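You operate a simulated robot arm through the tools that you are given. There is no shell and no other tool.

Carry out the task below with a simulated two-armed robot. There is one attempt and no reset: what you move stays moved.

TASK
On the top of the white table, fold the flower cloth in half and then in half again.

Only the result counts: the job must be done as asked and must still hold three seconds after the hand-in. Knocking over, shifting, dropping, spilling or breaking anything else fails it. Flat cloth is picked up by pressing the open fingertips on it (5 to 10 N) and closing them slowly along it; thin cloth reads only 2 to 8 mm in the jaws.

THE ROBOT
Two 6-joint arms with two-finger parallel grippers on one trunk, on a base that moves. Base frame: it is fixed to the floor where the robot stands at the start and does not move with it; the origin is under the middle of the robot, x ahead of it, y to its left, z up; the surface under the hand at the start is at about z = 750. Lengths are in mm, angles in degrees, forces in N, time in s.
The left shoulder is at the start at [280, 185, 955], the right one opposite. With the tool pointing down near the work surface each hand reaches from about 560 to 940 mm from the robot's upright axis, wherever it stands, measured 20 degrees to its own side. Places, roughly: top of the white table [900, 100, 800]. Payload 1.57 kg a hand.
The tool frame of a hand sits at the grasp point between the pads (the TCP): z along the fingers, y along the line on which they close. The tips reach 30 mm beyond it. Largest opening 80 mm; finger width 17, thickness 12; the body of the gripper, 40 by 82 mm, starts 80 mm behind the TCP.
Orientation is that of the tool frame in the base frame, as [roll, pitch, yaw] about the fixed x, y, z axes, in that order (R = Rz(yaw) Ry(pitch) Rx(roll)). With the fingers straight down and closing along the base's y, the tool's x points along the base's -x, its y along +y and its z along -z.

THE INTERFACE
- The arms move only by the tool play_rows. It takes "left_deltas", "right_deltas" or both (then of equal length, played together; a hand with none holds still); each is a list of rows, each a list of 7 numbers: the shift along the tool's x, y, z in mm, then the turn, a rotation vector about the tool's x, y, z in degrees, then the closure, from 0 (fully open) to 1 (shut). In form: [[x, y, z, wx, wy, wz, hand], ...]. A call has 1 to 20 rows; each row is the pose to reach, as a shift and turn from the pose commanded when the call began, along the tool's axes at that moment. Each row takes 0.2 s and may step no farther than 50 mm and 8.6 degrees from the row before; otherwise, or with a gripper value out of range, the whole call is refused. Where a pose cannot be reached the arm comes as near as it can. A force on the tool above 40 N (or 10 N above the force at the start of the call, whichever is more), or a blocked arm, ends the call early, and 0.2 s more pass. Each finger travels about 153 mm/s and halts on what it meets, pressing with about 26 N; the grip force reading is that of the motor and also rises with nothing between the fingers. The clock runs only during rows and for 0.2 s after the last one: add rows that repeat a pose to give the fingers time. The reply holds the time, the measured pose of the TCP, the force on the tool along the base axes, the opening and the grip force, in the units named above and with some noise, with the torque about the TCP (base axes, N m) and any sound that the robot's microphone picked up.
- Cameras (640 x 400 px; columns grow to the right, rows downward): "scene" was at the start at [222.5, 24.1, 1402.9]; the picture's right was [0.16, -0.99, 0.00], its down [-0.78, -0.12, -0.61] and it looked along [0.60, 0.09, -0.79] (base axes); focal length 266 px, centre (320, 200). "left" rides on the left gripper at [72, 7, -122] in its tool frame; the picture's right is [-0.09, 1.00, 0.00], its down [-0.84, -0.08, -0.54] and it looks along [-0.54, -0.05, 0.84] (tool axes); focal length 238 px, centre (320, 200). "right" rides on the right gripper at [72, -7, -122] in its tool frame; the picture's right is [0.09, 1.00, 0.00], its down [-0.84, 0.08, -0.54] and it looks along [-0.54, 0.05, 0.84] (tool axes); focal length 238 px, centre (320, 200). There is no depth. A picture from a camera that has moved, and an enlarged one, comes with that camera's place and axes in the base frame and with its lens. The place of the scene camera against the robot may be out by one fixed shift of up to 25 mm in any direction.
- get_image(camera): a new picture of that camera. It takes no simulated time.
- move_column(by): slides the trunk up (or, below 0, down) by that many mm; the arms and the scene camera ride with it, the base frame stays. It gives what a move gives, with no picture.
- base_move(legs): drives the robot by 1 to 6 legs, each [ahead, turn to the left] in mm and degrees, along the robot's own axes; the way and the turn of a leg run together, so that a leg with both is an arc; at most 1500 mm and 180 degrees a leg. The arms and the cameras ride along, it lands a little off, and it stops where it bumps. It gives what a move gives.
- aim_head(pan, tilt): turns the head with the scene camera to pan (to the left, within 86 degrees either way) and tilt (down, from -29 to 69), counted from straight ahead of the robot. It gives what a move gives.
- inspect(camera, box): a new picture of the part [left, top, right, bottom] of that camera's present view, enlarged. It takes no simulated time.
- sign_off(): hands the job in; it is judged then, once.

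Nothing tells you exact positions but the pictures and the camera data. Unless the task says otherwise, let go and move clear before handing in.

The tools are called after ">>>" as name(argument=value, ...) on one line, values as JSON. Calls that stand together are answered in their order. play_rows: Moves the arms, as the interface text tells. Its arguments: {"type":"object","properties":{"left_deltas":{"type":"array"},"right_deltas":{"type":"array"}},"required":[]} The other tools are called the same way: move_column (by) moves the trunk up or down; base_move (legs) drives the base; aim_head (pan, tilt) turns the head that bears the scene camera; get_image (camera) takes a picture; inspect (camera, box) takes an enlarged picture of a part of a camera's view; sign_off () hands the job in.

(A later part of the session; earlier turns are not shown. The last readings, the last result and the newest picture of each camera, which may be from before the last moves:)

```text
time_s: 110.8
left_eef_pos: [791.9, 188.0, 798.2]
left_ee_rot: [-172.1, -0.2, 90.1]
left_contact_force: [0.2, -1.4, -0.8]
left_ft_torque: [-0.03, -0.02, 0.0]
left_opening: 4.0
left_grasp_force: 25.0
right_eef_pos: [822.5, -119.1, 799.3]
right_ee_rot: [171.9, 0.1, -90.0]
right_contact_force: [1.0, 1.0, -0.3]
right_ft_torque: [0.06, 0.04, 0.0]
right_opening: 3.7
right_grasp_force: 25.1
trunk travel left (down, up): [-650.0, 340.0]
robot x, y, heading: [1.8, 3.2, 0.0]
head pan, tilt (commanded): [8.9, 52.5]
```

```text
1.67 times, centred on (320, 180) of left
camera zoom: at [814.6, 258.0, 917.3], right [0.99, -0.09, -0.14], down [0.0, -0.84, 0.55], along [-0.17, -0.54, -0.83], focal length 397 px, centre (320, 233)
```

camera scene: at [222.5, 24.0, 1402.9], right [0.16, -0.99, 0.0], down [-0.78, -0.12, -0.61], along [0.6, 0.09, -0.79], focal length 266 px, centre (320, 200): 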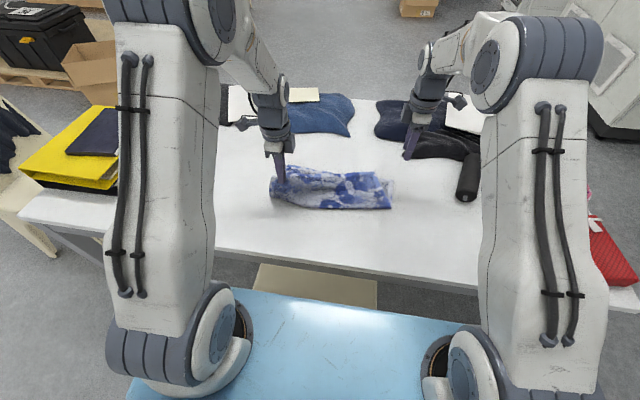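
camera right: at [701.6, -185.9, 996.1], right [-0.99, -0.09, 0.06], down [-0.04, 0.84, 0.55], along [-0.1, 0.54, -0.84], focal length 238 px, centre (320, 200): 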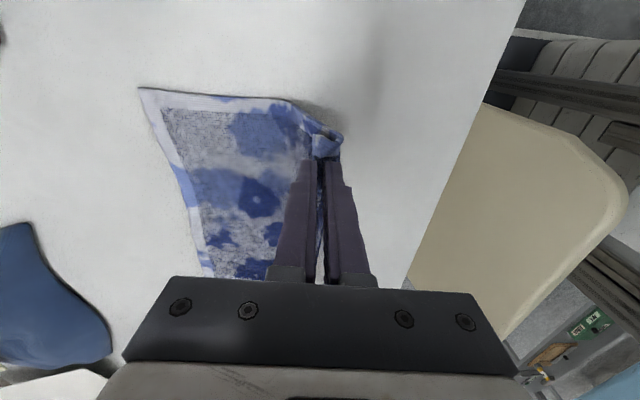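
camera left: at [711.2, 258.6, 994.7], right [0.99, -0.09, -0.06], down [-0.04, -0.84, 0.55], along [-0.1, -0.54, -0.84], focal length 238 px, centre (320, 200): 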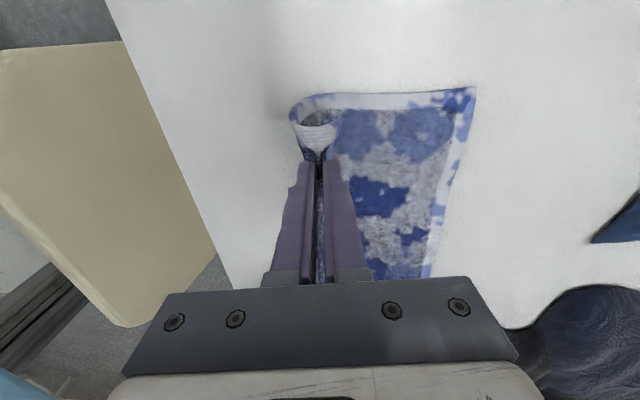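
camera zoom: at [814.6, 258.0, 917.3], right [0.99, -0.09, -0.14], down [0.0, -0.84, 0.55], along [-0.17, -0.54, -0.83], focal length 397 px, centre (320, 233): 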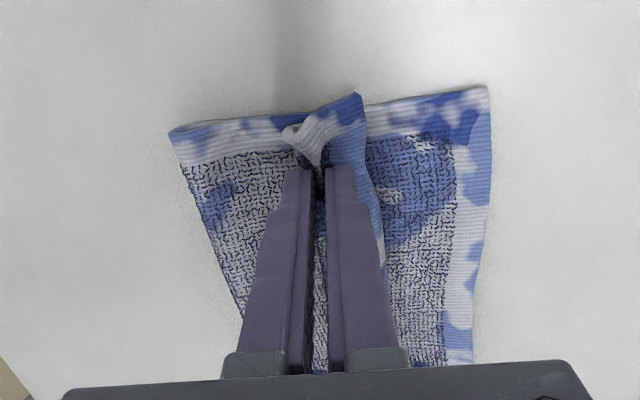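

The hem slides only partly and the cloth has drifted forward. I'll set the edge down here, release, and then take a clean pinch on the very edge of the hem so it can be carried forward through the air.

>>> play_rows(left_deltas=[[0, -2, 4, 0, 0, 0, 1], [0, -4, 8, 0, 0, 0, 1], [0, -4, 8, 0, 0, 0, 0.95], [0, -4, 7, 0, 0, 0, 0.9], [0, -4, 6, 0, 0, 0, 0.85], [0, -4, 5, 0, 0, 0, 0.8], [0, -4, 0, 0, 0, 0, 0.75], [0, -4, -10, 0, 0, 0, 0.72], [0, -4, -25, 0, 0, 0, 0.72], [0, -4, -45, -4, 0, 0, 0.72]], right_deltas=[[0, 2, 4, 0, 0, 0, 1], [0, 4, 8, 0, 0, 0, 1], [0, 4, 8, 0, 0, 0, 0.95], [0, 4, 7, 0, 0, 0, 0.9], [0, 4, 6, 0, 0, 0, 0.85], [0, 4, 5, 0, 0, 0, 0.8], [0, 4, 0, 0, 0, 0, 0.75], [0, 4, -10, 0, 0, 0, 0.72], [0, 4, -25, 0, 0, 0, 0.72], [0, 4, -45, 4, 0, 0, 0.72]])

>>> inspect(camera="right", box=[160, 60, 480, 300])

>>> inspect(camera="left", box=[160, 60, 480, 300])

>>> inspect(camera="scene", box=[240, 120, 420, 230])

```text
time_s: 113.0
left_eef_pos: [794.6, 188.6, 841.3]
left_ee_rot: [-176.2, 0.1, 90.0]
left_contact_force: [-0.5, 0.9, -0.8]
left_ft_torque: [0.01, 0.05, 0.0]
left_opening: 22.3
left_grasp_force: 0.0
right_eef_pos: [827.0, -119.0, 844.3]
right_ee_rot: [176.0, 0.0, -90.0]
right_contact_force: [0.0, -0.2, -0.3]
right_ft_torque: [0.03, -0.01, 0.0]
right_opening: 22.4
right_grasp_force: 0.0
trunk travel left (down, up): [-650.0, 340.0]
robot x, y, heading: [-0.5, 0.8, 0.2]
head pan, tilt (commanded): [8.9, 52.5]
```

```text
1.67 times, centred on (320, 180) of right
camera zoom: at [841.5, -190.0, 966.7], right [-0.99, -0.09, 0.07], down [-0.04, 0.84, 0.55], along [-0.11, 0.54, -0.83], focal length 397 px, centre (320, 233)
```

zoom: 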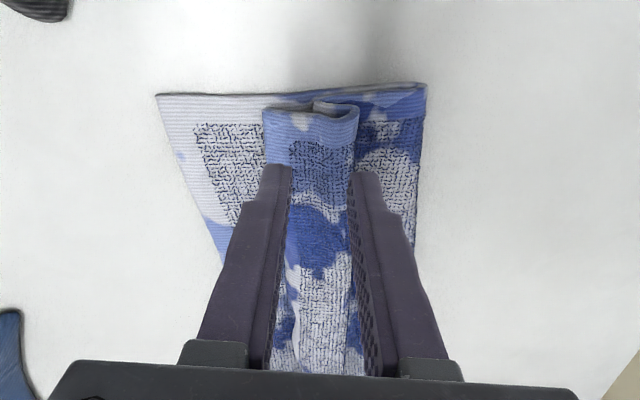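

```text
1.67 times, centred on (320, 180) of left
camera zoom: at [807.7, 258.1, 962.3], right [0.99, -0.09, -0.07], down [-0.04, -0.84, 0.55], along [-0.11, -0.54, -0.84], focal length 397 px, centre (320, 233)
```

zoom: 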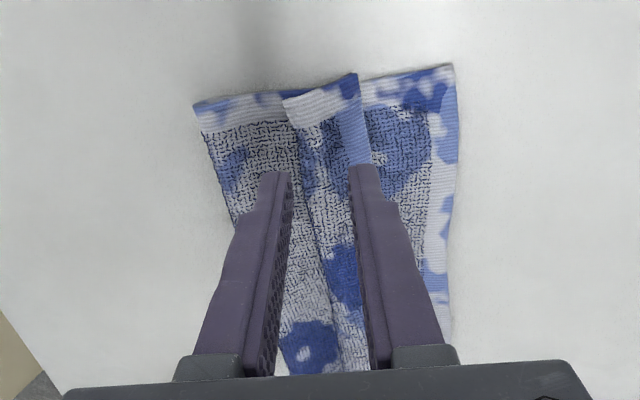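

```text
3.56 times, centred on (330, 175) of scene
camera zoom: at [223.1, 24.1, 1402.7], right [0.16, -0.99, 0.0], down [-0.78, -0.12, -0.61], along [0.6, 0.09, -0.79], focal length 945 px, centre (284, 289)
```

zoom: 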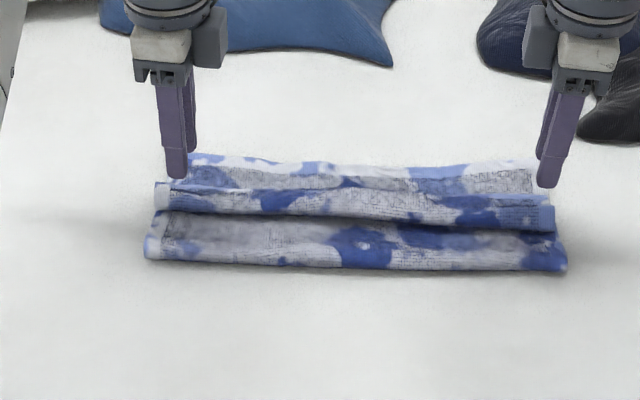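

The hem edges now lie pointing forward at x ≈ 811 on the left and 850 on the right; the bottom layer ends at 853 and 905. I'll position for a clean pinch of the very edge, with the front finger on the exposed bottom strip.

>>> play_rows(left_deltas=[[0, 6, 8, 1.5, 0, 0, 0.74], [0, 12, 18, 3, 0, 0, 0.76], [0, 18.3, 28, 4.2, 0, 0, 0.775], [0, 18.3, 38, 4.2, 0, 0, 0.775], [0, 18.3, 42.9, 4.2, 0, 0, 0.775], [0, 18.3, 42.9, 4.2, 0, 0, 0.775]], right_deltas=[[0, -8, 8, -1.5, 0, 0, 0.74], [0, -16, 18, -3, 0, 0, 0.76], [0, -24.8, 28, -4, 0, 0, 0.775], [0, -24.8, 38, -4, 0, 0, 0.775], [0, -24.8, 45.5, -4, 0, 0, 0.775], [0, -24.8, 45.5, -4, 0, 0, 0.775]])

>>> inspect(camera="right", box=[180, 60, 460, 260])

>>> inspect(camera="left", box=[180, 60, 460, 260])

```text
time_s: 114.4
left_eef_pos: [809.5, 188.3, 798.8]
left_ee_rot: [-171.9, 0.0, 90.0]
left_contact_force: [-0.1, -0.1, -0.1]
left_ft_torque: [0.02, 0.01, 0.0]
left_opening: 17.9
left_grasp_force: 0.0
right_eef_pos: [847.9, -118.3, 797.2]
right_ee_rot: [172.1, 0.0, -90.0]
right_contact_force: [0.4, -0.6, -0.1]
right_ft_torque: [0.0, -0.03, 0.0]
right_opening: 18.1
right_grasp_force: 0.0
trunk travel left (down, up): [-650.0, 340.0]
robot x, y, heading: [0.1, -3.2, 0.2]
head pan, tilt (commanded): [8.9, 52.5]
```

```text
2.00 times, centred on (320, 160) of right
camera zoom: at [870.7, -190.3, 916.4], right [-0.99, -0.09, 0.14], down [0.0, 0.84, 0.55], along [-0.17, 0.54, -0.83], focal length 477 px, centre (320, 280)
```

zoom: 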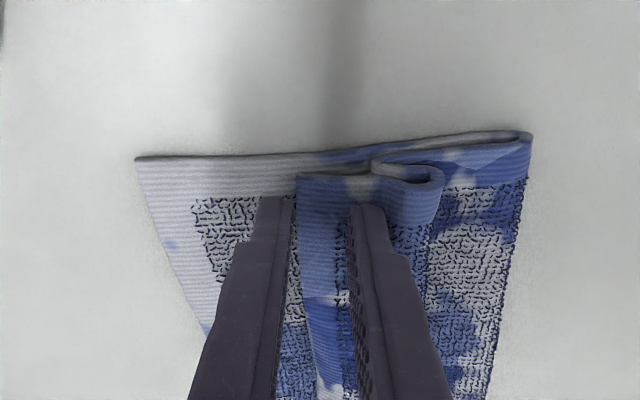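

```text
2.00 times, centred on (320, 160) of left
camera zoom: at [831.8, 258.3, 917.7], right [0.99, -0.09, -0.14], down [0.0, -0.84, 0.55], along [-0.17, -0.54, -0.82], focal length 477 px, centre (320, 280)
```

zoom: 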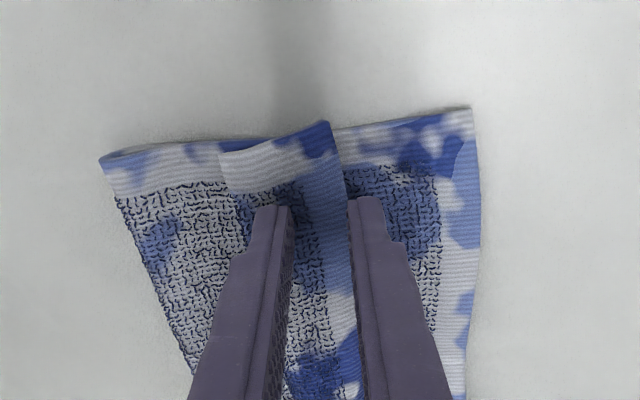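

The front fingers are just outside the hem edges and the rear fingers about 14 mm inside. I'll lower to contact.

>>> play_rows(left_deltas=[[0, 0.5, 4, 0, 0, 0, 0.775], [0, 1, 8, 0, 0, 0, 0.775], [0, 1, 10, 0, 0, 0, 0.775], [0, 1, 11, 0, 0, 0, 0.775], [0, 1, 11, 0, 0, 0, 0.775]], right_deltas=[[0, -0.5, 4, 0, 0, 0, 0.775], [0, -1, 7, 0, 0, 0, 0.775], [0, -1, 8.5, 0, 0, 0, 0.775], [0, -1, 9.5, 0, 0, 0, 0.775], [0, -1, 9.5, 0, 0, 0, 0.775]])

```text
time_s: 115.6
left_eef_pos: [808.9, 187.7, 788.3]
left_ee_rot: [-171.9, 0.1, 90.0]
left_contact_force: [-0.4, 0.7, 6.5]
left_ft_torque: [0.05, 0.12, 0.0]
left_opening: 18.7
left_grasp_force: 0.1
right_eef_pos: [846.1, -118.2, 788.6]
right_ee_rot: [172.0, 0.0, -89.9]
right_contact_force: [0.8, 0.7, 2.6]
right_ft_torque: [-0.01, 0.0, -0.01]
right_opening: 17.9
right_grasp_force: 0.1
trunk travel left (down, up): [-650.0, 340.0]
robot x, y, heading: [0.7, 0.6, 0.2]
head pan, tilt (commanded): [8.9, 52.5]
```

Forces are 6.5 N on the left and 2.6 N on the right. I'll add a little on the right and close slowly.

>>> play_rows(left_deltas=[[0, 0, 0, 0, 0, 0, 0.775], [0, 0, 0, 0, 0, 0, 0.795], [0, 0, 0, 0, 0, 0, 0.815], [0, 0, 0, 0, 0, 0, 0.835], [0, 0, 0, 0, 0, 0, 0.855], [0, 0, 0, 0, 0, 0, 0.875], [0, 0, 0, 0, 0, 0, 0.895], [0, 0, 0, 0, 0, 0, 0.915], [0, 0, 0, 0, 0, 0, 0.935], [0, 0, 0, 0, 0, 0, 0.955], [0, 0, 0, 0, 0, 0, 0.975], [0, 0, 0, 0, 0, 0, 1], [0, 0, 0, 0, 0, 0, 1], [0, 0, 0, 0, 0, 0, 1]], right_deltas=[[0, 0, 1.2, 0, 0, 0, 0.775], [0, 0, 1.2, 0, 0, 0, 0.795], [0, 0, 1.2, 0, 0, 0, 0.815], [0, 0, 1.2, 0, 0, 0, 0.835], [0, 0, 1.2, 0, 0, 0, 0.855], [0, 0, 1.2, 0, 0, 0, 0.875], [0, 0, 1.2, 0, 0, 0, 0.895], [0, 0, 1.2, 0, 0, 0, 0.915], [0, 0, 1.2, 0, 0, 0, 0.935], [0, 0, 1.2, 0, 0, 0, 0.955], [0, 0, 1.2, 0, 0, 0, 0.975], [0, 0, 1.2, 0, 0, 0, 1], [0, 0, 1.2, 0, 0, 0, 1], [0, 0, 1.2, 0, 0, 0, 1]])

>>> inspect(camera="right", box=[180, 60, 460, 260])

>>> inspect(camera="left", box=[180, 60, 460, 260])

```text
time_s: 118.6
left_eef_pos: [808.1, 187.9, 788.0]
left_ee_rot: [-172.0, 0.0, 90.0]
left_contact_force: [-2.1, -0.4, 8.3]
left_ft_torque: [-0.04, 0.16, 0.0]
left_opening: 4.0
left_grasp_force: 24.9
right_eef_pos: [845.5, -119.1, 787.6]
right_ee_rot: [171.9, 0.0, -90.0]
right_contact_force: [0.3, 0.2, 2.6]
right_ft_torque: [0.03, 0.04, 0.04]
right_opening: 2.6
right_grasp_force: 24.3
trunk travel left (down, up): [-650.0, 340.0]
robot x, y, heading: [-1.1, -1.5, 0.1]
head pan, tilt (commanded): [8.9, 52.5]
```

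```text
2.00 times, centred on (320, 160) of right
camera zoom: at [868.3, -189.8, 906.4], right [-0.99, -0.09, 0.14], down [0.0, 0.84, 0.55], along [-0.17, 0.54, -0.83], focal length 477 px, centre (320, 280)
```

zoom: 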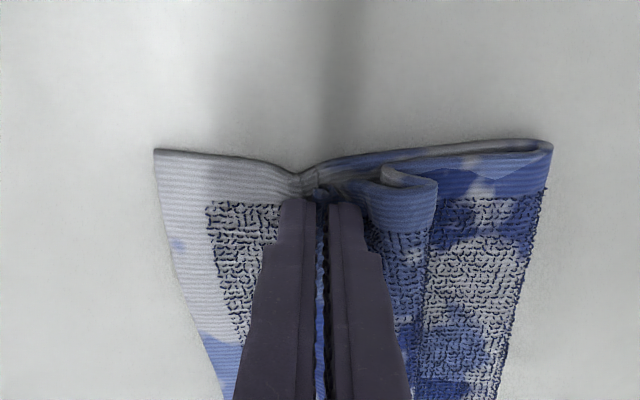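

```text
2.00 times, centred on (320, 160) of left
camera zoom: at [831.1, 257.9, 907.8], right [0.99, -0.09, -0.14], down [0.0, -0.84, 0.55], along [-0.17, -0.54, -0.83], focal length 477 px, centre (320, 280)
```

zoom: 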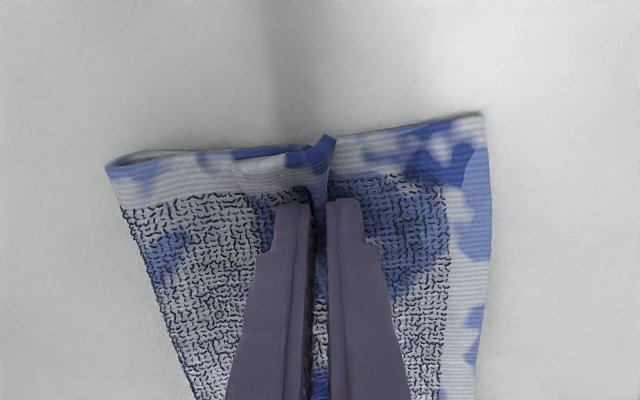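

The right holds 2.6 mm and the left 4.0 mm. I'll lift a little and look at what is held.

>>> play_rows(left_deltas=[[0, 0, -8, 0, 0, 0, 1], [0, 0, -16, 0, 0, 0, 1], [0, 0, -26, 0, 0, 0, 1], [0, 0, -36, 0, 0, 0, 1], [0, 0, -36, 0, 0, 0, 1]], right_deltas=[[0, 0, -8, 0, 0, 0, 1], [0, 0, -16, 0, 0, 0, 1], [0, 0, -26, 0, 0, 0, 1], [0, 0, -36, 0, 0, 0, 1], [0, 0, -36, 0, 0, 0, 1]])

>>> inspect(camera="right", box=[180, 60, 460, 260])

>>> inspect(camera="left", box=[180, 60, 460, 260])

>>> inspect(camera="scene", box=[240, 120, 420, 230])

```text
time_s: 119.8
left_eef_pos: [813.7, 187.5, 824.0]
left_ee_rot: [-172.0, -0.1, 90.0]
left_contact_force: [-0.7, -0.2, 0.8]
left_ft_torque: [0.0, -0.01, 0.0]
left_opening: 3.7
left_grasp_force: 24.5
right_eef_pos: [852.5, -118.1, 821.4]
right_ee_rot: [172.0, 0.1, -90.0]
right_contact_force: [-0.1, 0.6, 0.4]
right_ft_torque: [0.04, -0.02, 0.03]
right_opening: 2.1
right_grasp_force: 24.2
trunk travel left (down, up): [-650.0, 340.0]
robot x, y, heading: [0.5, -3.3, -0.0]
head pan, tilt (commanded): [8.9, 52.5]
```

```text
2.00 times, centred on (320, 160) of right
camera zoom: at [875.1, -189.6, 940.8], right [-0.99, -0.09, 0.14], down [0.0, 0.84, 0.55], along [-0.17, 0.54, -0.83], focal length 477 px, centre (320, 280)
```

zoom: 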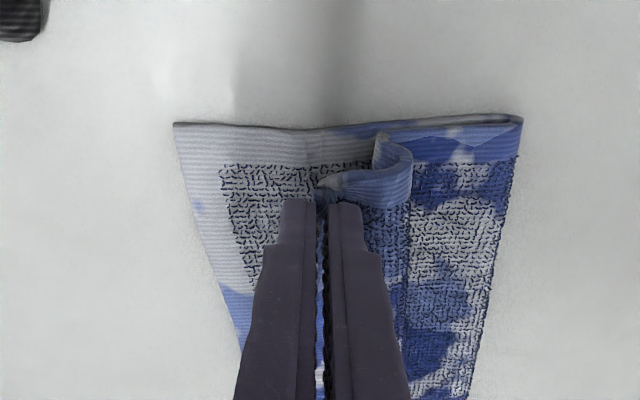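

```text
2.00 times, centred on (320, 160) of left
camera zoom: at [836.9, 257.8, 942.3], right [0.99, -0.09, -0.14], down [0.0, -0.84, 0.55], along [-0.17, -0.54, -0.82], focal length 477 px, centre (320, 280)
```

zoom: 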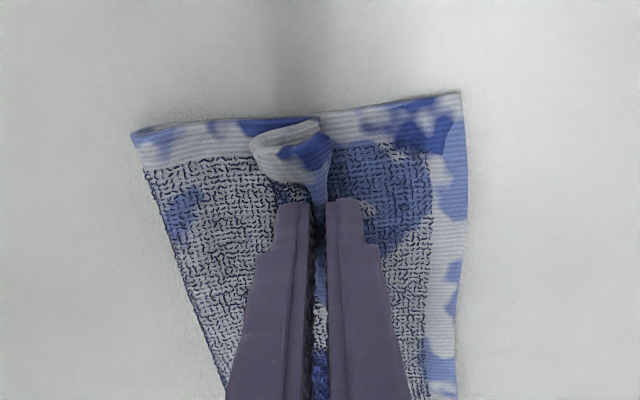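

```text
3.56 times, centred on (330, 175) of scene
camera zoom: at [222.5, 24.1, 1402.9], right [0.16, -0.99, 0.0], down [-0.78, -0.12, -0.61], along [0.6, 0.09, -0.79], focal length 945 px, centre (284, 289)
```

zoom: 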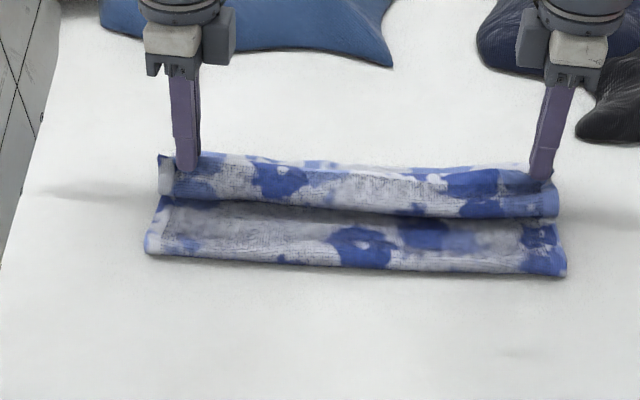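

Both hands hold just the hem edge and the bottom layer stays put. I'll lift the edge upright above the crease so the slack pulls out, then check before laying it forward.

>>> play_rows(left_deltas=[[-1, -8.7, -19, 0, 0, 0, 1], [-2, -17.9, -33.8, 0, 0, 0, 1], [-4, -28.7, -46.4, 0, 0, 0, 1], [-6, -44.4, -57.4, 0, 0, 0, 1], [-9, -59.6, -65.3, 0, 0, 0, 1], [-11, -74.3, -69.3, 0, 0, 0, 1], [-13, -87.8, -71.5, 0, 0, 0, 1], [-14.5, -98.8, -70.9, 0, 0, 0, 1], [-14.5, -98.8, -70.9, 0, 0, 0, 1]], right_deltas=[[1.5, 8.7, -19, 0, 0, 0, 1], [3.5, 17.9, -33.8, 0, 0, 0, 1], [6, 30, -48.3, 0, 0, 0, 1], [9, 45.7, -59.2, 0, 0, 0, 1], [12, 60.9, -67.2, 0, 0, 0, 1], [15, 75.6, -71.2, 0, 0, 0, 1], [17, 90, -73.2, 0, 0, 0, 1], [18.5, 102, -72.5, 0, 0, 0, 1], [18.5, 102, -72.5, 0, 0, 0, 1]])

>>> get_image(camera="right")

>>> get_image(camera="left")

>>> inspect(camera="scene", box=[240, 120, 420, 230])

```text
time_s: 121.8
left_eef_pos: [726.7, 172.7, 907.8]
left_ee_rot: [-171.9, 0.0, 90.1]
left_contact_force: [0.2, 0.0, 0.6]
left_ft_torque: [0.0, -0.04, 0.01]
left_opening: 3.6
left_grasp_force: 24.5
right_eef_pos: [761.2, -135.9, 908.6]
right_ee_rot: [172.0, -0.1, -90.0]
right_contact_force: [0.0, 0.4, 0.5]
right_ft_torque: [0.0, 0.01, -0.01]
right_opening: 2.2
right_grasp_force: 23.7
trunk travel left (down, up): [-650.0, 340.0]
robot x, y, heading: [-3.1, 1.6, -0.1]
head pan, tilt (commanded): [8.9, 52.5]
```

```text
taken
camera right: at [783.3, -207.4, 1027.8], right [-0.99, -0.09, 0.14], down [0.0, 0.84, 0.55], along [-0.17, 0.54, -0.83], focal length 238 px, centre (320, 200)
```

right: 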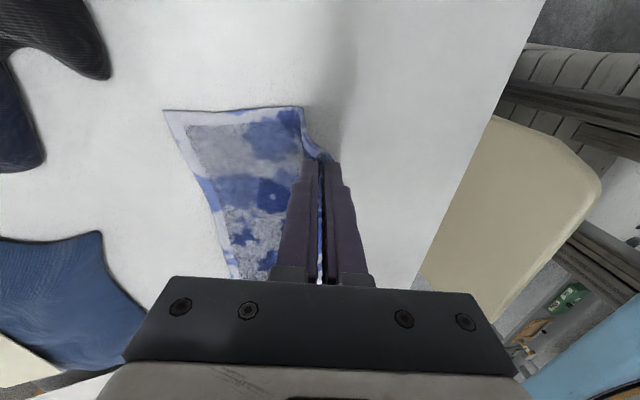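

```text
taken
camera left: at [749.4, 243.4, 1026.8], right [0.99, -0.09, -0.14], down [0.0, -0.84, 0.55], along [-0.17, -0.54, -0.82], focal length 238 px, centre (320, 200)
```

left: 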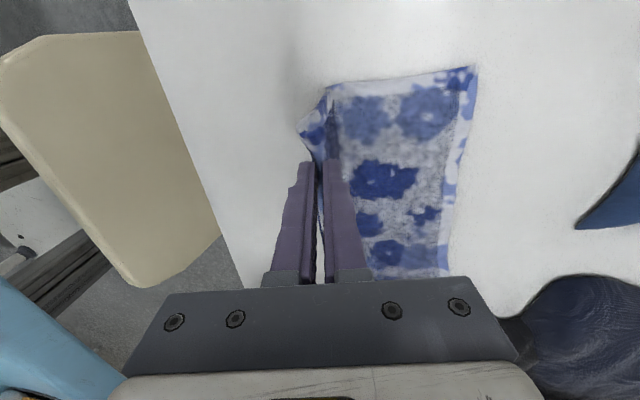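

```text
3.56 times, centred on (330, 175) of scene
camera zoom: at [222.4, 24.1, 1402.9], right [0.16, -0.99, 0.0], down [-0.78, -0.12, -0.61], along [0.6, 0.09, -0.79], focal length 945 px, centre (284, 289)
```

zoom: 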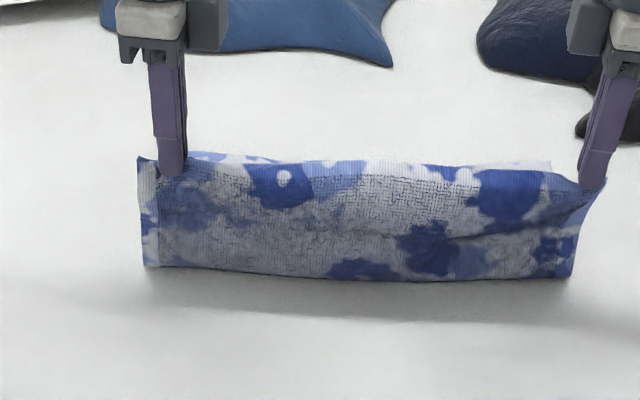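

This is the clean upright state: both ends held at the edge, with the bottom layer flat (about 145 mm and 140 mm deep, close to half). I'll lay the edge forward along a taut arc to the far edge, straightening the hands on the way.

>>> play_rows(left_deltas=[[1.2, 7.9, -1.1, -0.4, 0, 0, 1], [2.3, 15.8, -2.2, -0.9, 0, 0, 1], [3, 26.8, -1.3, -1.3, 0, 0, 1], [3.8, 37.9, -0.3, -1.8, 0, 0, 1], [4.5, 48.6, 2.4, -2.2, 0, 0, 1], [5.3, 59.4, 5.2, -2.7, 0, 0, 1], [6.3, 69.2, 10.3, -3.1, 0, 0, 1], [7.3, 79, 15.5, -3.6, 0, 0, 1], [8.3, 87.8, 22.4, -4, 0, 0, 1], [9.3, 96.7, 29.3, -4.4, 0, 0, 1], [10, 104.2, 37.6, -4.9, 0, 0, 1], [10.8, 111.7, 45.9, -5.3, 0, 0, 1], [11.5, 117.6, 55.4, -5.8, 0, 0, 1], [12.3, 123.6, 64.9, -6.2, 0, 0, 1], [12.8, 127, 73.2, -6.7, 0, 0, 1], [13.3, 130.4, 81.6, -7.1, 0, 0, 1], [13.3, 132.5, 87.9, -7.6, 0, 0, 1], [13.3, 134.7, 94.2, -8, 0, 0, 1], [13.3, 134.7, 94.2, -8, 0, 0, 1]], right_deltas=[[-1.2, -11.6, -1.6, 0.4, 0, 0, 1], [-2.4, -23.3, -3.3, 0.9, 0, 0, 1], [-3.2, -34.4, -2.9, 1.3, 0, 0, 1], [-3.9, -45.6, -2.4, 1.8, 0, 0, 1], [-4.7, -56.4, 0.6, 2.2, 0, 0, 1], [-5.4, -67.3, 3.7, 2.7, 0, 0, 1], [-6.2, -77.3, 8.8, 3.1, 0, 0, 1], [-6.9, -87.4, 13.9, 3.6, 0, 0, 1], [-7.7, -96.3, 20.7, 4, 0, 0, 1], [-8.4, -105.2, 27.6, 4.4, 0, 0, 1], [-9.2, -112.9, 36.1, 4.9, 0, 0, 1], [-9.9, -120.6, 44.7, 5.3, 0, 0, 1], [-10.4, -126.6, 54.4, 5.8, 0, 0, 1], [-10.9, -132.6, 64.2, 6.2, 0, 0, 1], [-11.4, -136.1, 72.7, 6.7, 0, 0, 1], [-11.9, -139.6, 81.3, 7.1, 0, 0, 1], [-12.4, -141.6, 87.6, 7.6, 0, 0, 1], [-12.9, -143.7, 93.9, 8, 0, 0, 1], [-12.9, -143.7, 93.9, 8, 0, 0, 1]])

>>> inspect(camera="right", box=[160, 60, 480, 300])

>>> inspect(camera="left", box=[160, 60, 480, 300])

>>> inspect(camera="scene", box=[240, 120, 420, 230])

```text
time_s: 125.8
left_eef_pos: [846.7, 185.0, 794.7]
left_ee_rot: [-180.0, 0.0, 89.9]
left_contact_force: [0.4, -0.3, 0.3]
left_ft_torque: [-0.03, 0.07, 0.01]
left_opening: 4.0
left_grasp_force: 25.0
right_eef_pos: [889.5, -123.9, 793.9]
right_ee_rot: [-180.0, -0.1, -90.0]
right_contact_force: [0.4, 0.0, 1.3]
right_ft_torque: [0.06, 0.04, -0.01]
right_opening: 2.2
right_grasp_force: 23.1
trunk travel left (down, up): [-650.0, 340.0]
robot x, y, heading: [2.1, -2.9, 0.3]
head pan, tilt (commanded): [8.9, 52.5]
```

```text
1.67 times, centred on (320, 180) of right
camera zoom: at [896.1, -195.7, 916.7], right [-1.0, -0.09, 0.0], down [-0.08, 0.84, 0.54], along [-0.05, 0.54, -0.84], focal length 397 px, centre (320, 233)
```

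zoom: 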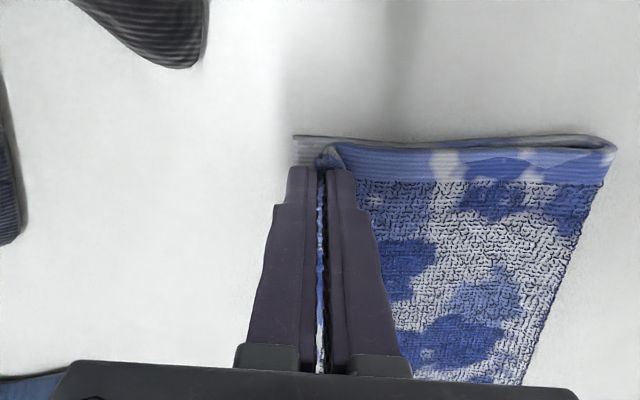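

```text
1.67 times, centred on (320, 180) of left
camera zoom: at [853.4, 256.2, 916.2], right [1.0, -0.09, 0.0], down [-0.08, -0.84, 0.54], along [-0.05, -0.54, -0.84], focal length 397 px, centre (320, 233)
```

zoom: 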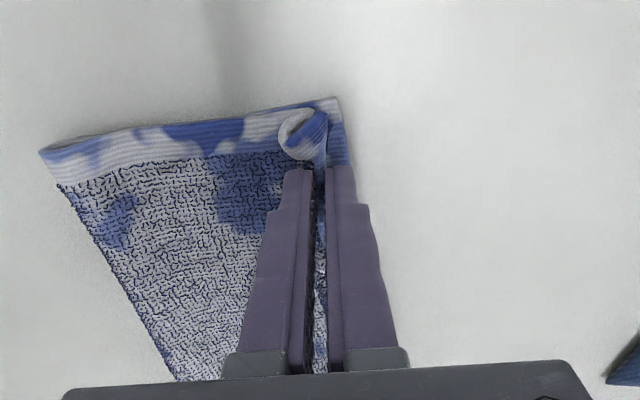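

```text
3.56 times, centred on (330, 175) of scene
camera zoom: at [222.5, 24.1, 1402.9], right [0.16, -0.99, 0.0], down [-0.78, -0.12, -0.61], along [0.6, 0.09, -0.79], focal length 945 px, centre (284, 289)
```

zoom: 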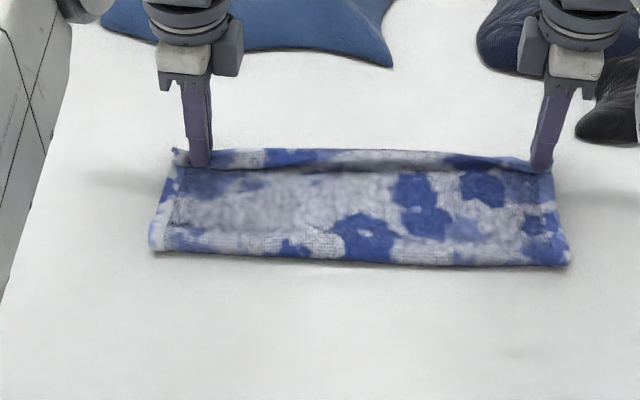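

The edge is just short of the far edge on both sides (857 and 901). I'll lower to the layer below while holding, so the slack settles toward the crease.

>>> play_rows(left_deltas=[[0, 0, 2, 0, 0, 0, 1], [0, 0, 4, 0, 0, 0, 1], [0, 0, 6, 0, 0, 0, 1], [0, 0, 7, 0, 0, 0, 1], [0, 0, 7, 0, 0, 0, 1], [0, 0, 7, 0, 0, 0, 1]], right_deltas=[[0, 0, 2, 0, 0, 0, 1], [0, 0, 4, 0, 0, 0, 1], [0, 0, 5, 0, 0, 0, 1], [0, 0, 6, 0, 0, 0, 1], [0, 0, 6, 0, 0, 0, 1], [0, 0, 6, 0, 0, 0, 1]])

>>> inspect(camera="right", box=[160, 60, 480, 300])

>>> inspect(camera="left", box=[160, 60, 480, 300])

```text
time_s: 127.2
left_eef_pos: [845.8, 186.5, 789.6]
left_ee_rot: [179.9, 0.0, 90.0]
left_contact_force: [1.1, -2.2, 6.7]
left_ft_torque: [0.0, 0.01, -0.02]
left_opening: 4.0
left_grasp_force: 24.5
right_eef_pos: [889.7, -123.5, 789.4]
right_ee_rot: [-180.0, 0.0, -90.0]
right_contact_force: [0.7, 1.0, 4.6]
right_ft_torque: [0.04, 0.03, 0.0]
right_opening: 2.4
right_grasp_force: 23.7
trunk travel left (down, up): [-650.0, 340.0]
robot x, y, heading: [-0.6, 0.9, -0.3]
head pan, tilt (commanded): [8.9, 52.5]
```

```text
1.67 times, centred on (320, 180) of right
camera zoom: at [896.2, -196.1, 911.2], right [-1.0, -0.09, 0.0], down [-0.08, 0.84, 0.54], along [-0.05, 0.54, -0.84], focal length 397 px, centre (320, 233)
```

zoom: 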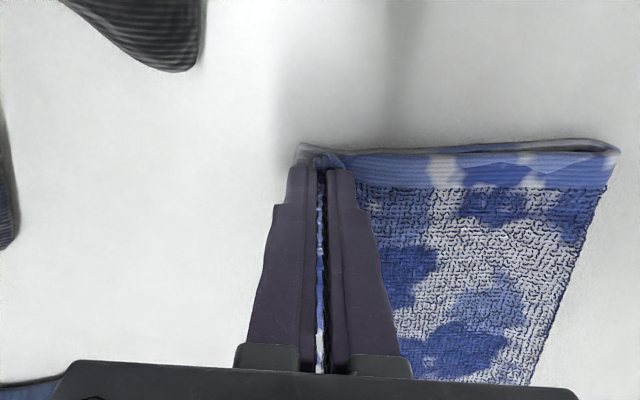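

```text
1.67 times, centred on (320, 180) of left
camera zoom: at [852.3, 256.9, 910.4], right [1.0, -0.09, 0.0], down [-0.08, -0.84, 0.54], along [-0.05, -0.54, -0.84], focal length 397 px, centre (320, 233)
```

zoom: 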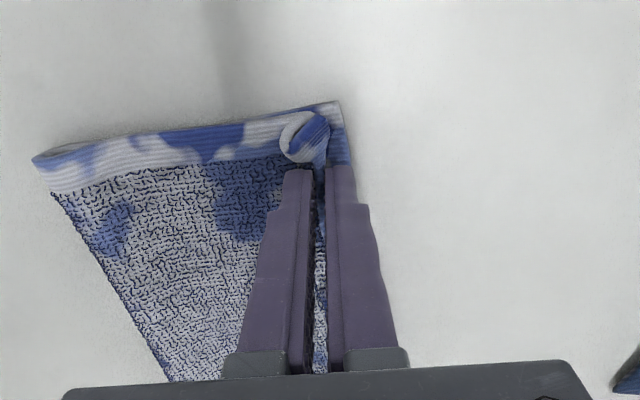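

Contact is light at 5–7 N. I'll open while keeping the front fingers in place as a stop, then lift straight up.

>>> play_rows(left_deltas=[[0, 0, -2, 0, 0, 0, 1], [0, -2, -2.5, 0, 0, 0, 0.94], [0, -4, -2.5, 0, 0, 0, 0.89], [0, -6, -2.5, 0, 0, 0, 0.84], [0, -8, -2.5, 0, 0, 0, 0.79], [0, -10, -2.5, 0, 0, 0, 0.74], [0, -12, -2.5, 0, 0, 0, 0.69], [0, -12, -2.5, 0, 0, 0, 0.69], [0, -12, -10, 0, 0, 0, 0.69], [0, -12, -25, 0, 0, 0, 0.69], [0, -12, -45, 0, 0, 0, 0.69], [0, -12, -65, 0, 0, 0, 0.69]], right_deltas=[[0, 0, -2, 0, 0, 0, 1], [0, 2, -2.5, 0, 0, 0, 0.94], [0, 4, -2.5, 0, 0, 0, 0.89], [0, 6, -2.5, 0, 0, 0, 0.84], [0, 8, -2.5, 0, 0, 0, 0.79], [0, 10, -2.5, 0, 0, 0, 0.74], [0, 12, -2.5, 0, 0, 0, 0.69], [0, 12, -2.5, 0, 0, 0, 0.69], [0, 12, -10, 0, 0, 0, 0.69], [0, 12, -25, 0, 0, 0, 0.69], [0, 12, -45, 0, 0, 0, 0.69], [0, 12, -65, 0, 0, 0, 0.69]])

>>> inspect(camera="right", box=[160, 60, 480, 300])

>>> inspect(camera="left", box=[160, 60, 480, 300])

>>> inspect(camera="scene", box=[240, 120, 420, 230])

```text
time_s: 129.8
left_eef_pos: [833.2, 185.1, 853.7]
left_ee_rot: [-179.8, 0.0, 90.1]
left_contact_force: [0.2, 0.5, -0.3]
left_ft_torque: [-0.02, -0.02, 0.02]
left_opening: 25.0
left_grasp_force: 0.1
right_eef_pos: [878.0, -123.4, 855.3]
right_ee_rot: [180.0, 0.0, -90.0]
right_contact_force: [-0.2, -0.1, -0.7]
right_ft_torque: [0.0, 0.03, 0.01]
right_opening: 24.8
right_grasp_force: 0.2
trunk travel left (down, up): [-650.0, 340.0]
robot x, y, heading: [0.4, 0.1, 0.1]
head pan, tilt (commanded): [8.9, 52.5]
```

```text
1.67 times, centred on (320, 180) of right
camera zoom: at [884.3, -196.1, 976.2], right [-1.0, -0.09, 0.0], down [-0.08, 0.84, 0.54], along [-0.05, 0.54, -0.84], focal length 397 px, centre (320, 233)
```

zoom: 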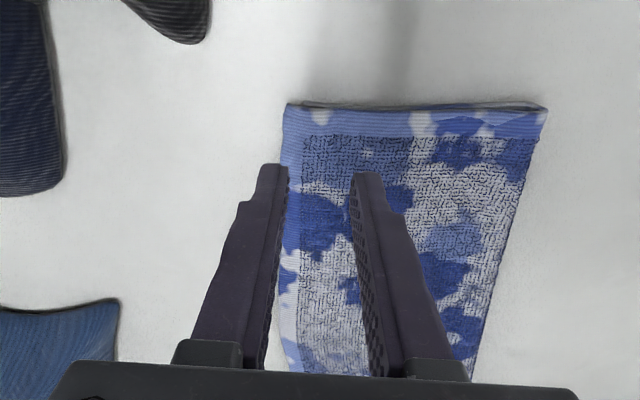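

```text
1.67 times, centred on (320, 180) of left
camera zoom: at [839.9, 255.8, 975.1], right [1.0, -0.09, 0.0], down [-0.08, -0.84, 0.54], along [-0.05, -0.54, -0.84], focal length 397 px, centre (320, 233)
```

zoom: 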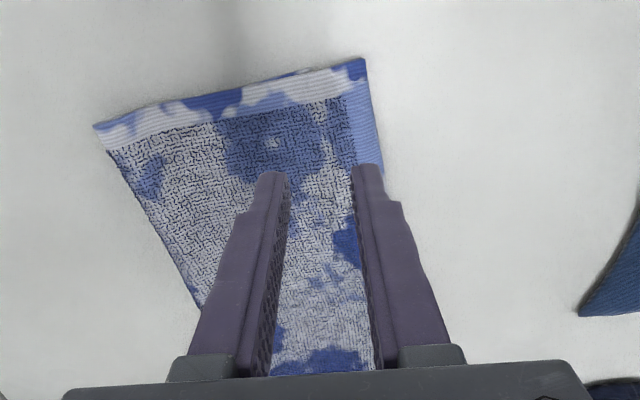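

```text
3.56 times, centred on (330, 175) of scene
camera zoom: at [222.7, 24.1, 1402.8], right [0.16, -0.99, 0.0], down [-0.78, -0.12, -0.61], along [0.6, 0.09, -0.79], focal length 945 px, centre (284, 289)
```

zoom: 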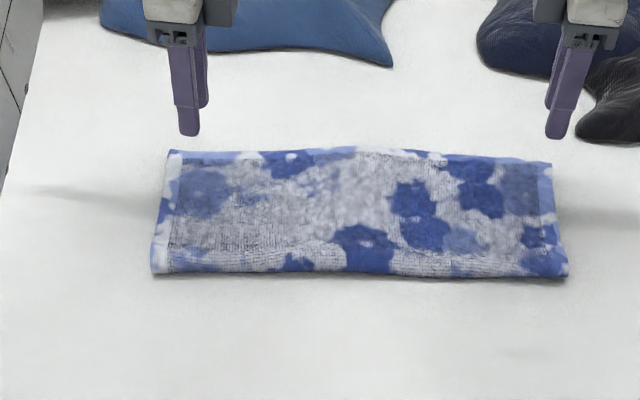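

The first fold is clean now: about 145–150 × 355 mm, edges aligned, corners near (707,198), (860,219), (898,−137) and (754,−147). For the second fold I want the short edge facing me, so I'll press both closed hands on the cloth and slide it back while turning it about 80°.

>>> play_rows(left_deltas=[[-10, -8, 0, 0, 0, 0, 0.75], [-22, -16, 0, 0, 0, 0, 0.85], [-34, -26, 10, 0, 0, 0, 0.95], [-46, -36, 25, 0, 0, 0, 1], [-52.8, -40.5, 42, 0, 0, 0, 1], [-52.8, -40.5, 56, 0, 0, 0, 1], [-52.8, -40.5, 60, 0, 0, 0, 1], [-52.8, -40.5, 60, 0, 0, 0, 1]], right_deltas=[[-10, 10, 0, 0, 0, 0, 0.75], [-22, 22, 0, 0, 0, 0, 0.85], [-34, 36, 10, 0, 0, 0, 0.95], [-46, 50, 25, 0, 0, 0, 1], [-57, 61.5, 42, 0, 0, 0, 1], [-57, 61.5, 56, 0, 0, 0, 1], [-57, 61.5, 61, 0, 0, 0, 1], [-57, 61.5, 61, 0, 0, 0, 1]])

>>> inspect(camera="scene", box=[240, 120, 420, 230])

```text
time_s: 131.6
left_eef_pos: [792.8, 132.5, 792.4]
left_ee_rot: [-179.9, 0.0, 90.1]
left_contact_force: [-0.9, 0.3, 0.1]
left_ft_torque: [-0.02, 0.0, 0.0]
left_opening: 0.0
left_grasp_force: 21.0
right_eef_pos: [814.4, -67.1, 791.9]
right_ee_rot: [180.0, 0.0, -89.9]
right_contact_force: [-0.3, -0.3, -0.2]
right_ft_torque: [-0.02, 0.01, 0.05]
right_opening: 0.3
right_grasp_force: 21.1
trunk travel left (down, up): [-650.0, 340.0]
robot x, y, heading: [-2.6, -4.3, -0.2]
head pan, tilt (commanded): [8.9, 52.5]
```

```text
3.56 times, centred on (330, 175) of scene
camera zoom: at [222.6, 24.1, 1402.8], right [0.16, -0.99, 0.0], down [-0.78, -0.12, -0.61], along [0.6, 0.09, -0.79], focal length 945 px, centre (284, 289)
```

zoom: 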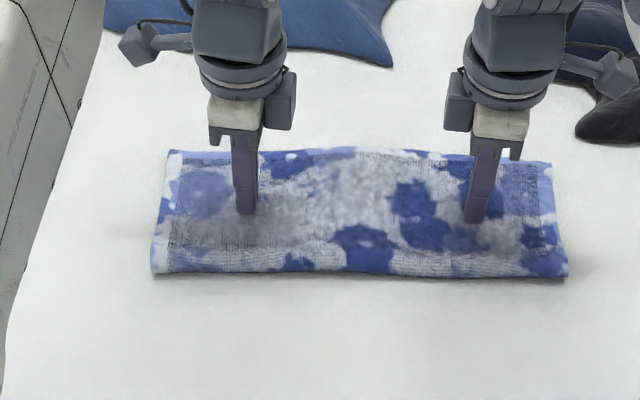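

The cloth is a tidy rectangle and both hands hover over its long axis. I'll lower to press.

>>> play_rows(left_deltas=[[0, 0, 2, 0, 0, 0, 1], [0, 0, 4, 0, 0, 0, 1], [0, 0, 5, 0, 0, 0, 1], [0, 0, 5, 0, 0, 0, 1]], right_deltas=[[0, 0, 2, 0, 0, 0, 1], [0, 0, 4, 0, 0, 0, 1], [0, 0, 5, 0, 0, 0, 1], [0, 0, 5, 0, 0, 0, 1]])

```text
time_s: 132.6
left_eef_pos: [794.8, 131.3, 788.5]
left_ee_rot: [-179.8, 0.0, 90.0]
left_contact_force: [0.3, -0.9, 0.0]
left_ft_torque: [-0.06, -0.01, -0.02]
left_opening: 0.0
left_grasp_force: 21.3
right_eef_pos: [816.7, -67.4, 787.2]
right_ee_rot: [179.9, 0.0, -90.0]
right_contact_force: [0.2, -1.5, 1.6]
right_ft_torque: [0.01, 0.01, 0.03]
right_opening: 0.1
right_grasp_force: 21.3
trunk travel left (down, up): [-650.0, 340.0]
robot x, y, heading: [-3.3, -0.3, 0.1]
head pan, tilt (commanded): [8.9, 52.5]
```

>>> play_rows(left_deltas=[[0, 0, 1, 0, 0, 0, 1], [0, 0, 2, 0, 0, 0, 1], [0, 0, 2.5, 0, 0, 0, 1], [0, 0, 2.5, 0, 0, 0, 1]], right_deltas=[[0, 0, 0.5, 0, 0, 0, 1], [0, 0, 1.2, 0, 0, 0, 1], [0, 0, 1.5, 0, 0, 0, 1], [0, 0, 1.5, 0, 0, 0, 1]])

```text
time_s: 133.6
left_eef_pos: [793.1, 132.7, 786.0]
left_ee_rot: [-180.0, 0.0, 90.0]
left_contact_force: [-1.1, -1.4, 3.2]
left_ft_torque: [-0.03, 0.0, -0.02]
left_opening: 0.2
left_grasp_force: 21.8
right_eef_pos: [816.7, -66.9, 786.0]
right_ee_rot: [179.9, 0.0, -90.0]
right_contact_force: [-1.0, -0.7, 3.8]
right_ft_torque: [0.04, 0.04, 0.0]
right_opening: 0.1
right_grasp_force: 21.5
trunk travel left (down, up): [-650.0, 340.0]
robot x, y, heading: [-0.1, -3.6, -0.0]
head pan, tilt (commanded): [8.9, 52.5]
```

Contact is 3–4 N each. I'll press a bit more and start sliding: the cloth moves back toward the robot while its right end swings away and its left end comes nearer.

>>> play_rows(left_deltas=[[0, 0, 0.9, 0, 0, 0, 1], [-1.9, -8, 0.9, 0, 0, 0, 1], [-3.8, -15.9, 0.9, 0, 0, 0, 1], [-5.9, -23.8, 0.9, 0, 0, 0, 1], [-8, -31.6, 0.9, 0, 0, 0, 1], [-10.4, -39.5, 0.9, 0, 0, 0, 1], [-12.8, -47.4, 0.9, 0, 0, 0, 1], [-15.3, -55.1, 0.9, 0, 0, 0, 1], [-17.8, -62.8, 0.9, 0, 0, 0, 1], [-20.5, -70.5, 0.9, 0, 0, 0, 1], [-23.3, -78.2, 0.9, 0, 0, 0, 1]], right_deltas=[[0, 0, 0.8, 0, 0, 0, 1], [0.9, 1.3, 0.8, 0, 0, 0, 1], [1.8, 2.7, 0.8, 0, 0, 0, 1], [2.5, 4, 0.8, 0, 0, 0, 1], [3.2, 5.4, 0.8, 0, 0, 0, 1], [3.6, 6.8, 0.8, 0, 0, 0, 1], [4, 8.2, 0.8, 0, 0, 0, 1], [4.3, 9.7, 0.8, 0, 0, 0, 1], [4.6, 11.2, 0.8, 0, 0, 0, 1], [4.7, 12.8, 0.8, 0, 0, 0, 1], [4.7, 14.4, 0.8, 0, 0, 0, 1]])

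>>> inspect(camera="scene", box=[230, 120, 430, 250])

```text
time_s: 136.0
left_eef_pos: [714.9, 108.7, 785.3]
left_ee_rot: [-180.0, 0.1, 89.9]
left_contact_force: [2.6, -0.2, 10.5]
left_ft_torque: [0.02, -0.05, 0.03]
left_opening: 0.0
left_grasp_force: 21.4
right_eef_pos: [800.8, -70.7, 786.2]
right_ee_rot: [-180.0, 0.0, -90.0]
right_contact_force: [0.4, 0.5, 3.9]
right_ft_torque: [-0.01, 0.0, 0.07]
right_opening: 0.2
right_grasp_force: 21.5
trunk travel left (down, up): [-650.0, 340.0]
robot x, y, heading: [-1.3, 3.1, -0.1]
head pan, tilt (commanded): [8.9, 52.5]
```

```text
3.08 times, centred on (330, 185) of scene
camera zoom: at [222.2, 24.1, 1402.9], right [0.15, -0.99, 0.0], down [-0.78, -0.12, -0.61], along [0.6, 0.09, -0.79], focal length 818 px, centre (289, 246)
```

zoom: 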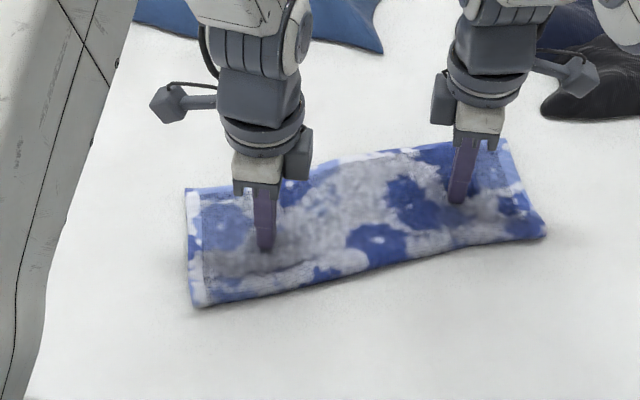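

The cloth turns as one piece. I'll keep turning it in the same way.

>>> play_rows(left_deltas=[[-3, -7.6, -0.3, 0, 0, 0, 1], [-5.9, -15.1, -0.3, 0, 0, 0, 1], [-9, -22.5, -0.3, 0, 0, 0, 1], [-12.2, -30, -0.3, 0, 0, 0, 1], [-15.6, -37.4, -0.3, 0, 0, 0, 1], [-19, -44.8, -0.3, 0, 0, 0, 1], [-22.5, -52, -0.3, 0, 0, 0, 1], [-26, -59.2, -0.3, 0, 0, 0, 1], [-29.6, -66.2, -0.3, 0, 0, 0, 1], [-33.3, -73.3, -0.3, 0, 0, 0, 1], [-36.5, -76.3, -0.3, 0, 0, 0, 1], [-39.7, -79.2, -0.3, 0, 0, 0, 1], [-43.1, -81.9, -0.3, 0, 0, 0, 1], [-46.6, -84.5, -0.3, 0, 0, 0, 1], [-50.3, -86.9, -0.3, 0, 0, 0, 1], [-54, -89.2, -0.3, 0, 0, 0, 1], [-57.8, -91.2, -0.3, 0, 0, 0, 1], [-61.7, -93.2, -0.3, 0, 0, 0, 1]], right_deltas=[[-0.15, 1.7, 0.4, 0, 0, 0, 1], [-0.3, 3.4, 0.4, 0, 0, 0, 1], [-0.6, 5.2, 0.4, 0, 0, 0, 1], [-1, 7, 0.4, 0, 0, 0, 1], [-1.6, 8.9, 0.4, 0, 0, 0, 1], [-2.2, 10.8, 0.4, 0, 0, 0, 1], [-2.9, 12.8, 0.4, 0, 0, 0, 1], [-3.6, 14.8, 0.4, 0, 0, 0, 1], [-4.4, 17, 0.4, 0, 0, 0, 1], [-5.3, 19.3, 0.4, 0, 0, 0, 1], [-8.5, 16.4, 0.4, 0, 0, 0, 1], [-11.7, 13.4, 0.4, 0, 0, 0, 1], [-15.1, 10.8, 0.4, 0, 0, 0, 1], [-18.6, 8.1, 0.4, 0, 0, 0, 1], [-22.3, 5.8, 0.4, 0, 0, 0, 1], [-26, 3.4, 0.4, 0, 0, 0, 1], [-29.8, 1.4, 0.4, 0, 0, 0, 1], [-33.7, -0.6, 0.4, 0, 0, 0, 1]])

>>> get_image(camera="scene")

>>> inspect(camera="scene", box=[230, 120, 430, 250])

```text
time_s: 139.8
left_eef_pos: [622.8, 47.8, 786.6]
left_ee_rot: [179.9, 0.0, 90.0]
left_contact_force: [3.8, 0.4, 5.6]
left_ft_torque: [0.01, -0.07, 0.04]
left_opening: 0.0
left_grasp_force: 21.2
right_eef_pos: [802.9, -38.9, 785.4]
right_ee_rot: [180.0, 0.0, -89.9]
right_contact_force: [-3.0, -1.0, 6.8]
right_ft_torque: [-0.02, 0.05, 0.07]
right_opening: 0.0
right_grasp_force: 21.6
trunk travel left (down, up): [-650.0, 340.0]
robot x, y, heading: [-1.5, 0.2, 0.1]
head pan, tilt (commanded): [8.9, 52.5]
```

```text
taken
camera scene: at [222.0, 24.1, 1403.0], right [0.16, -0.99, 0.0], down [-0.78, -0.12, -0.61], along [0.6, 0.09, -0.79], focal length 266 px, centre (320, 200)
```

scene: 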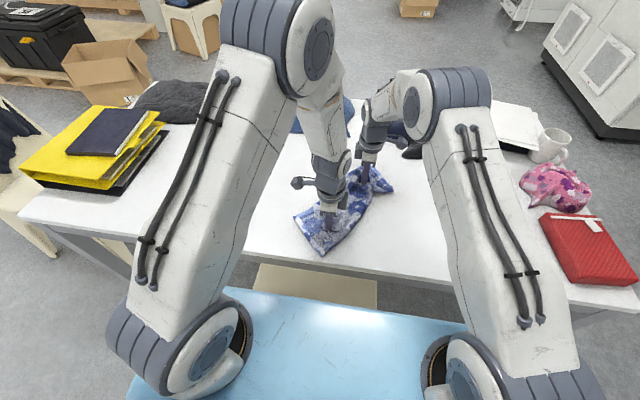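

```text
3.08 times, centred on (330, 185) of scene
camera zoom: at [222.0, 24.1, 1403.0], right [0.16, -0.99, 0.0], down [-0.78, -0.12, -0.61], along [0.6, 0.09, -0.79], focal length 818 px, centre (289, 246)
```

zoom: 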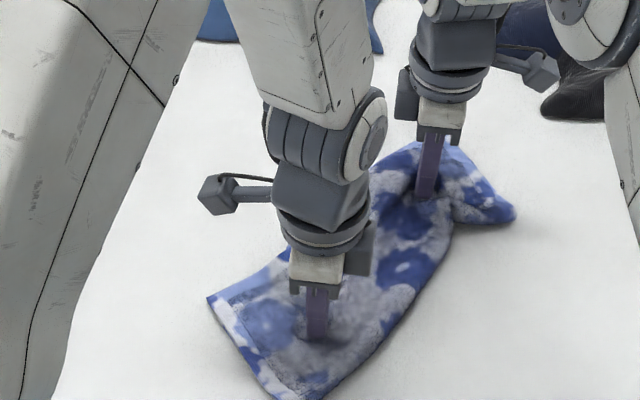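

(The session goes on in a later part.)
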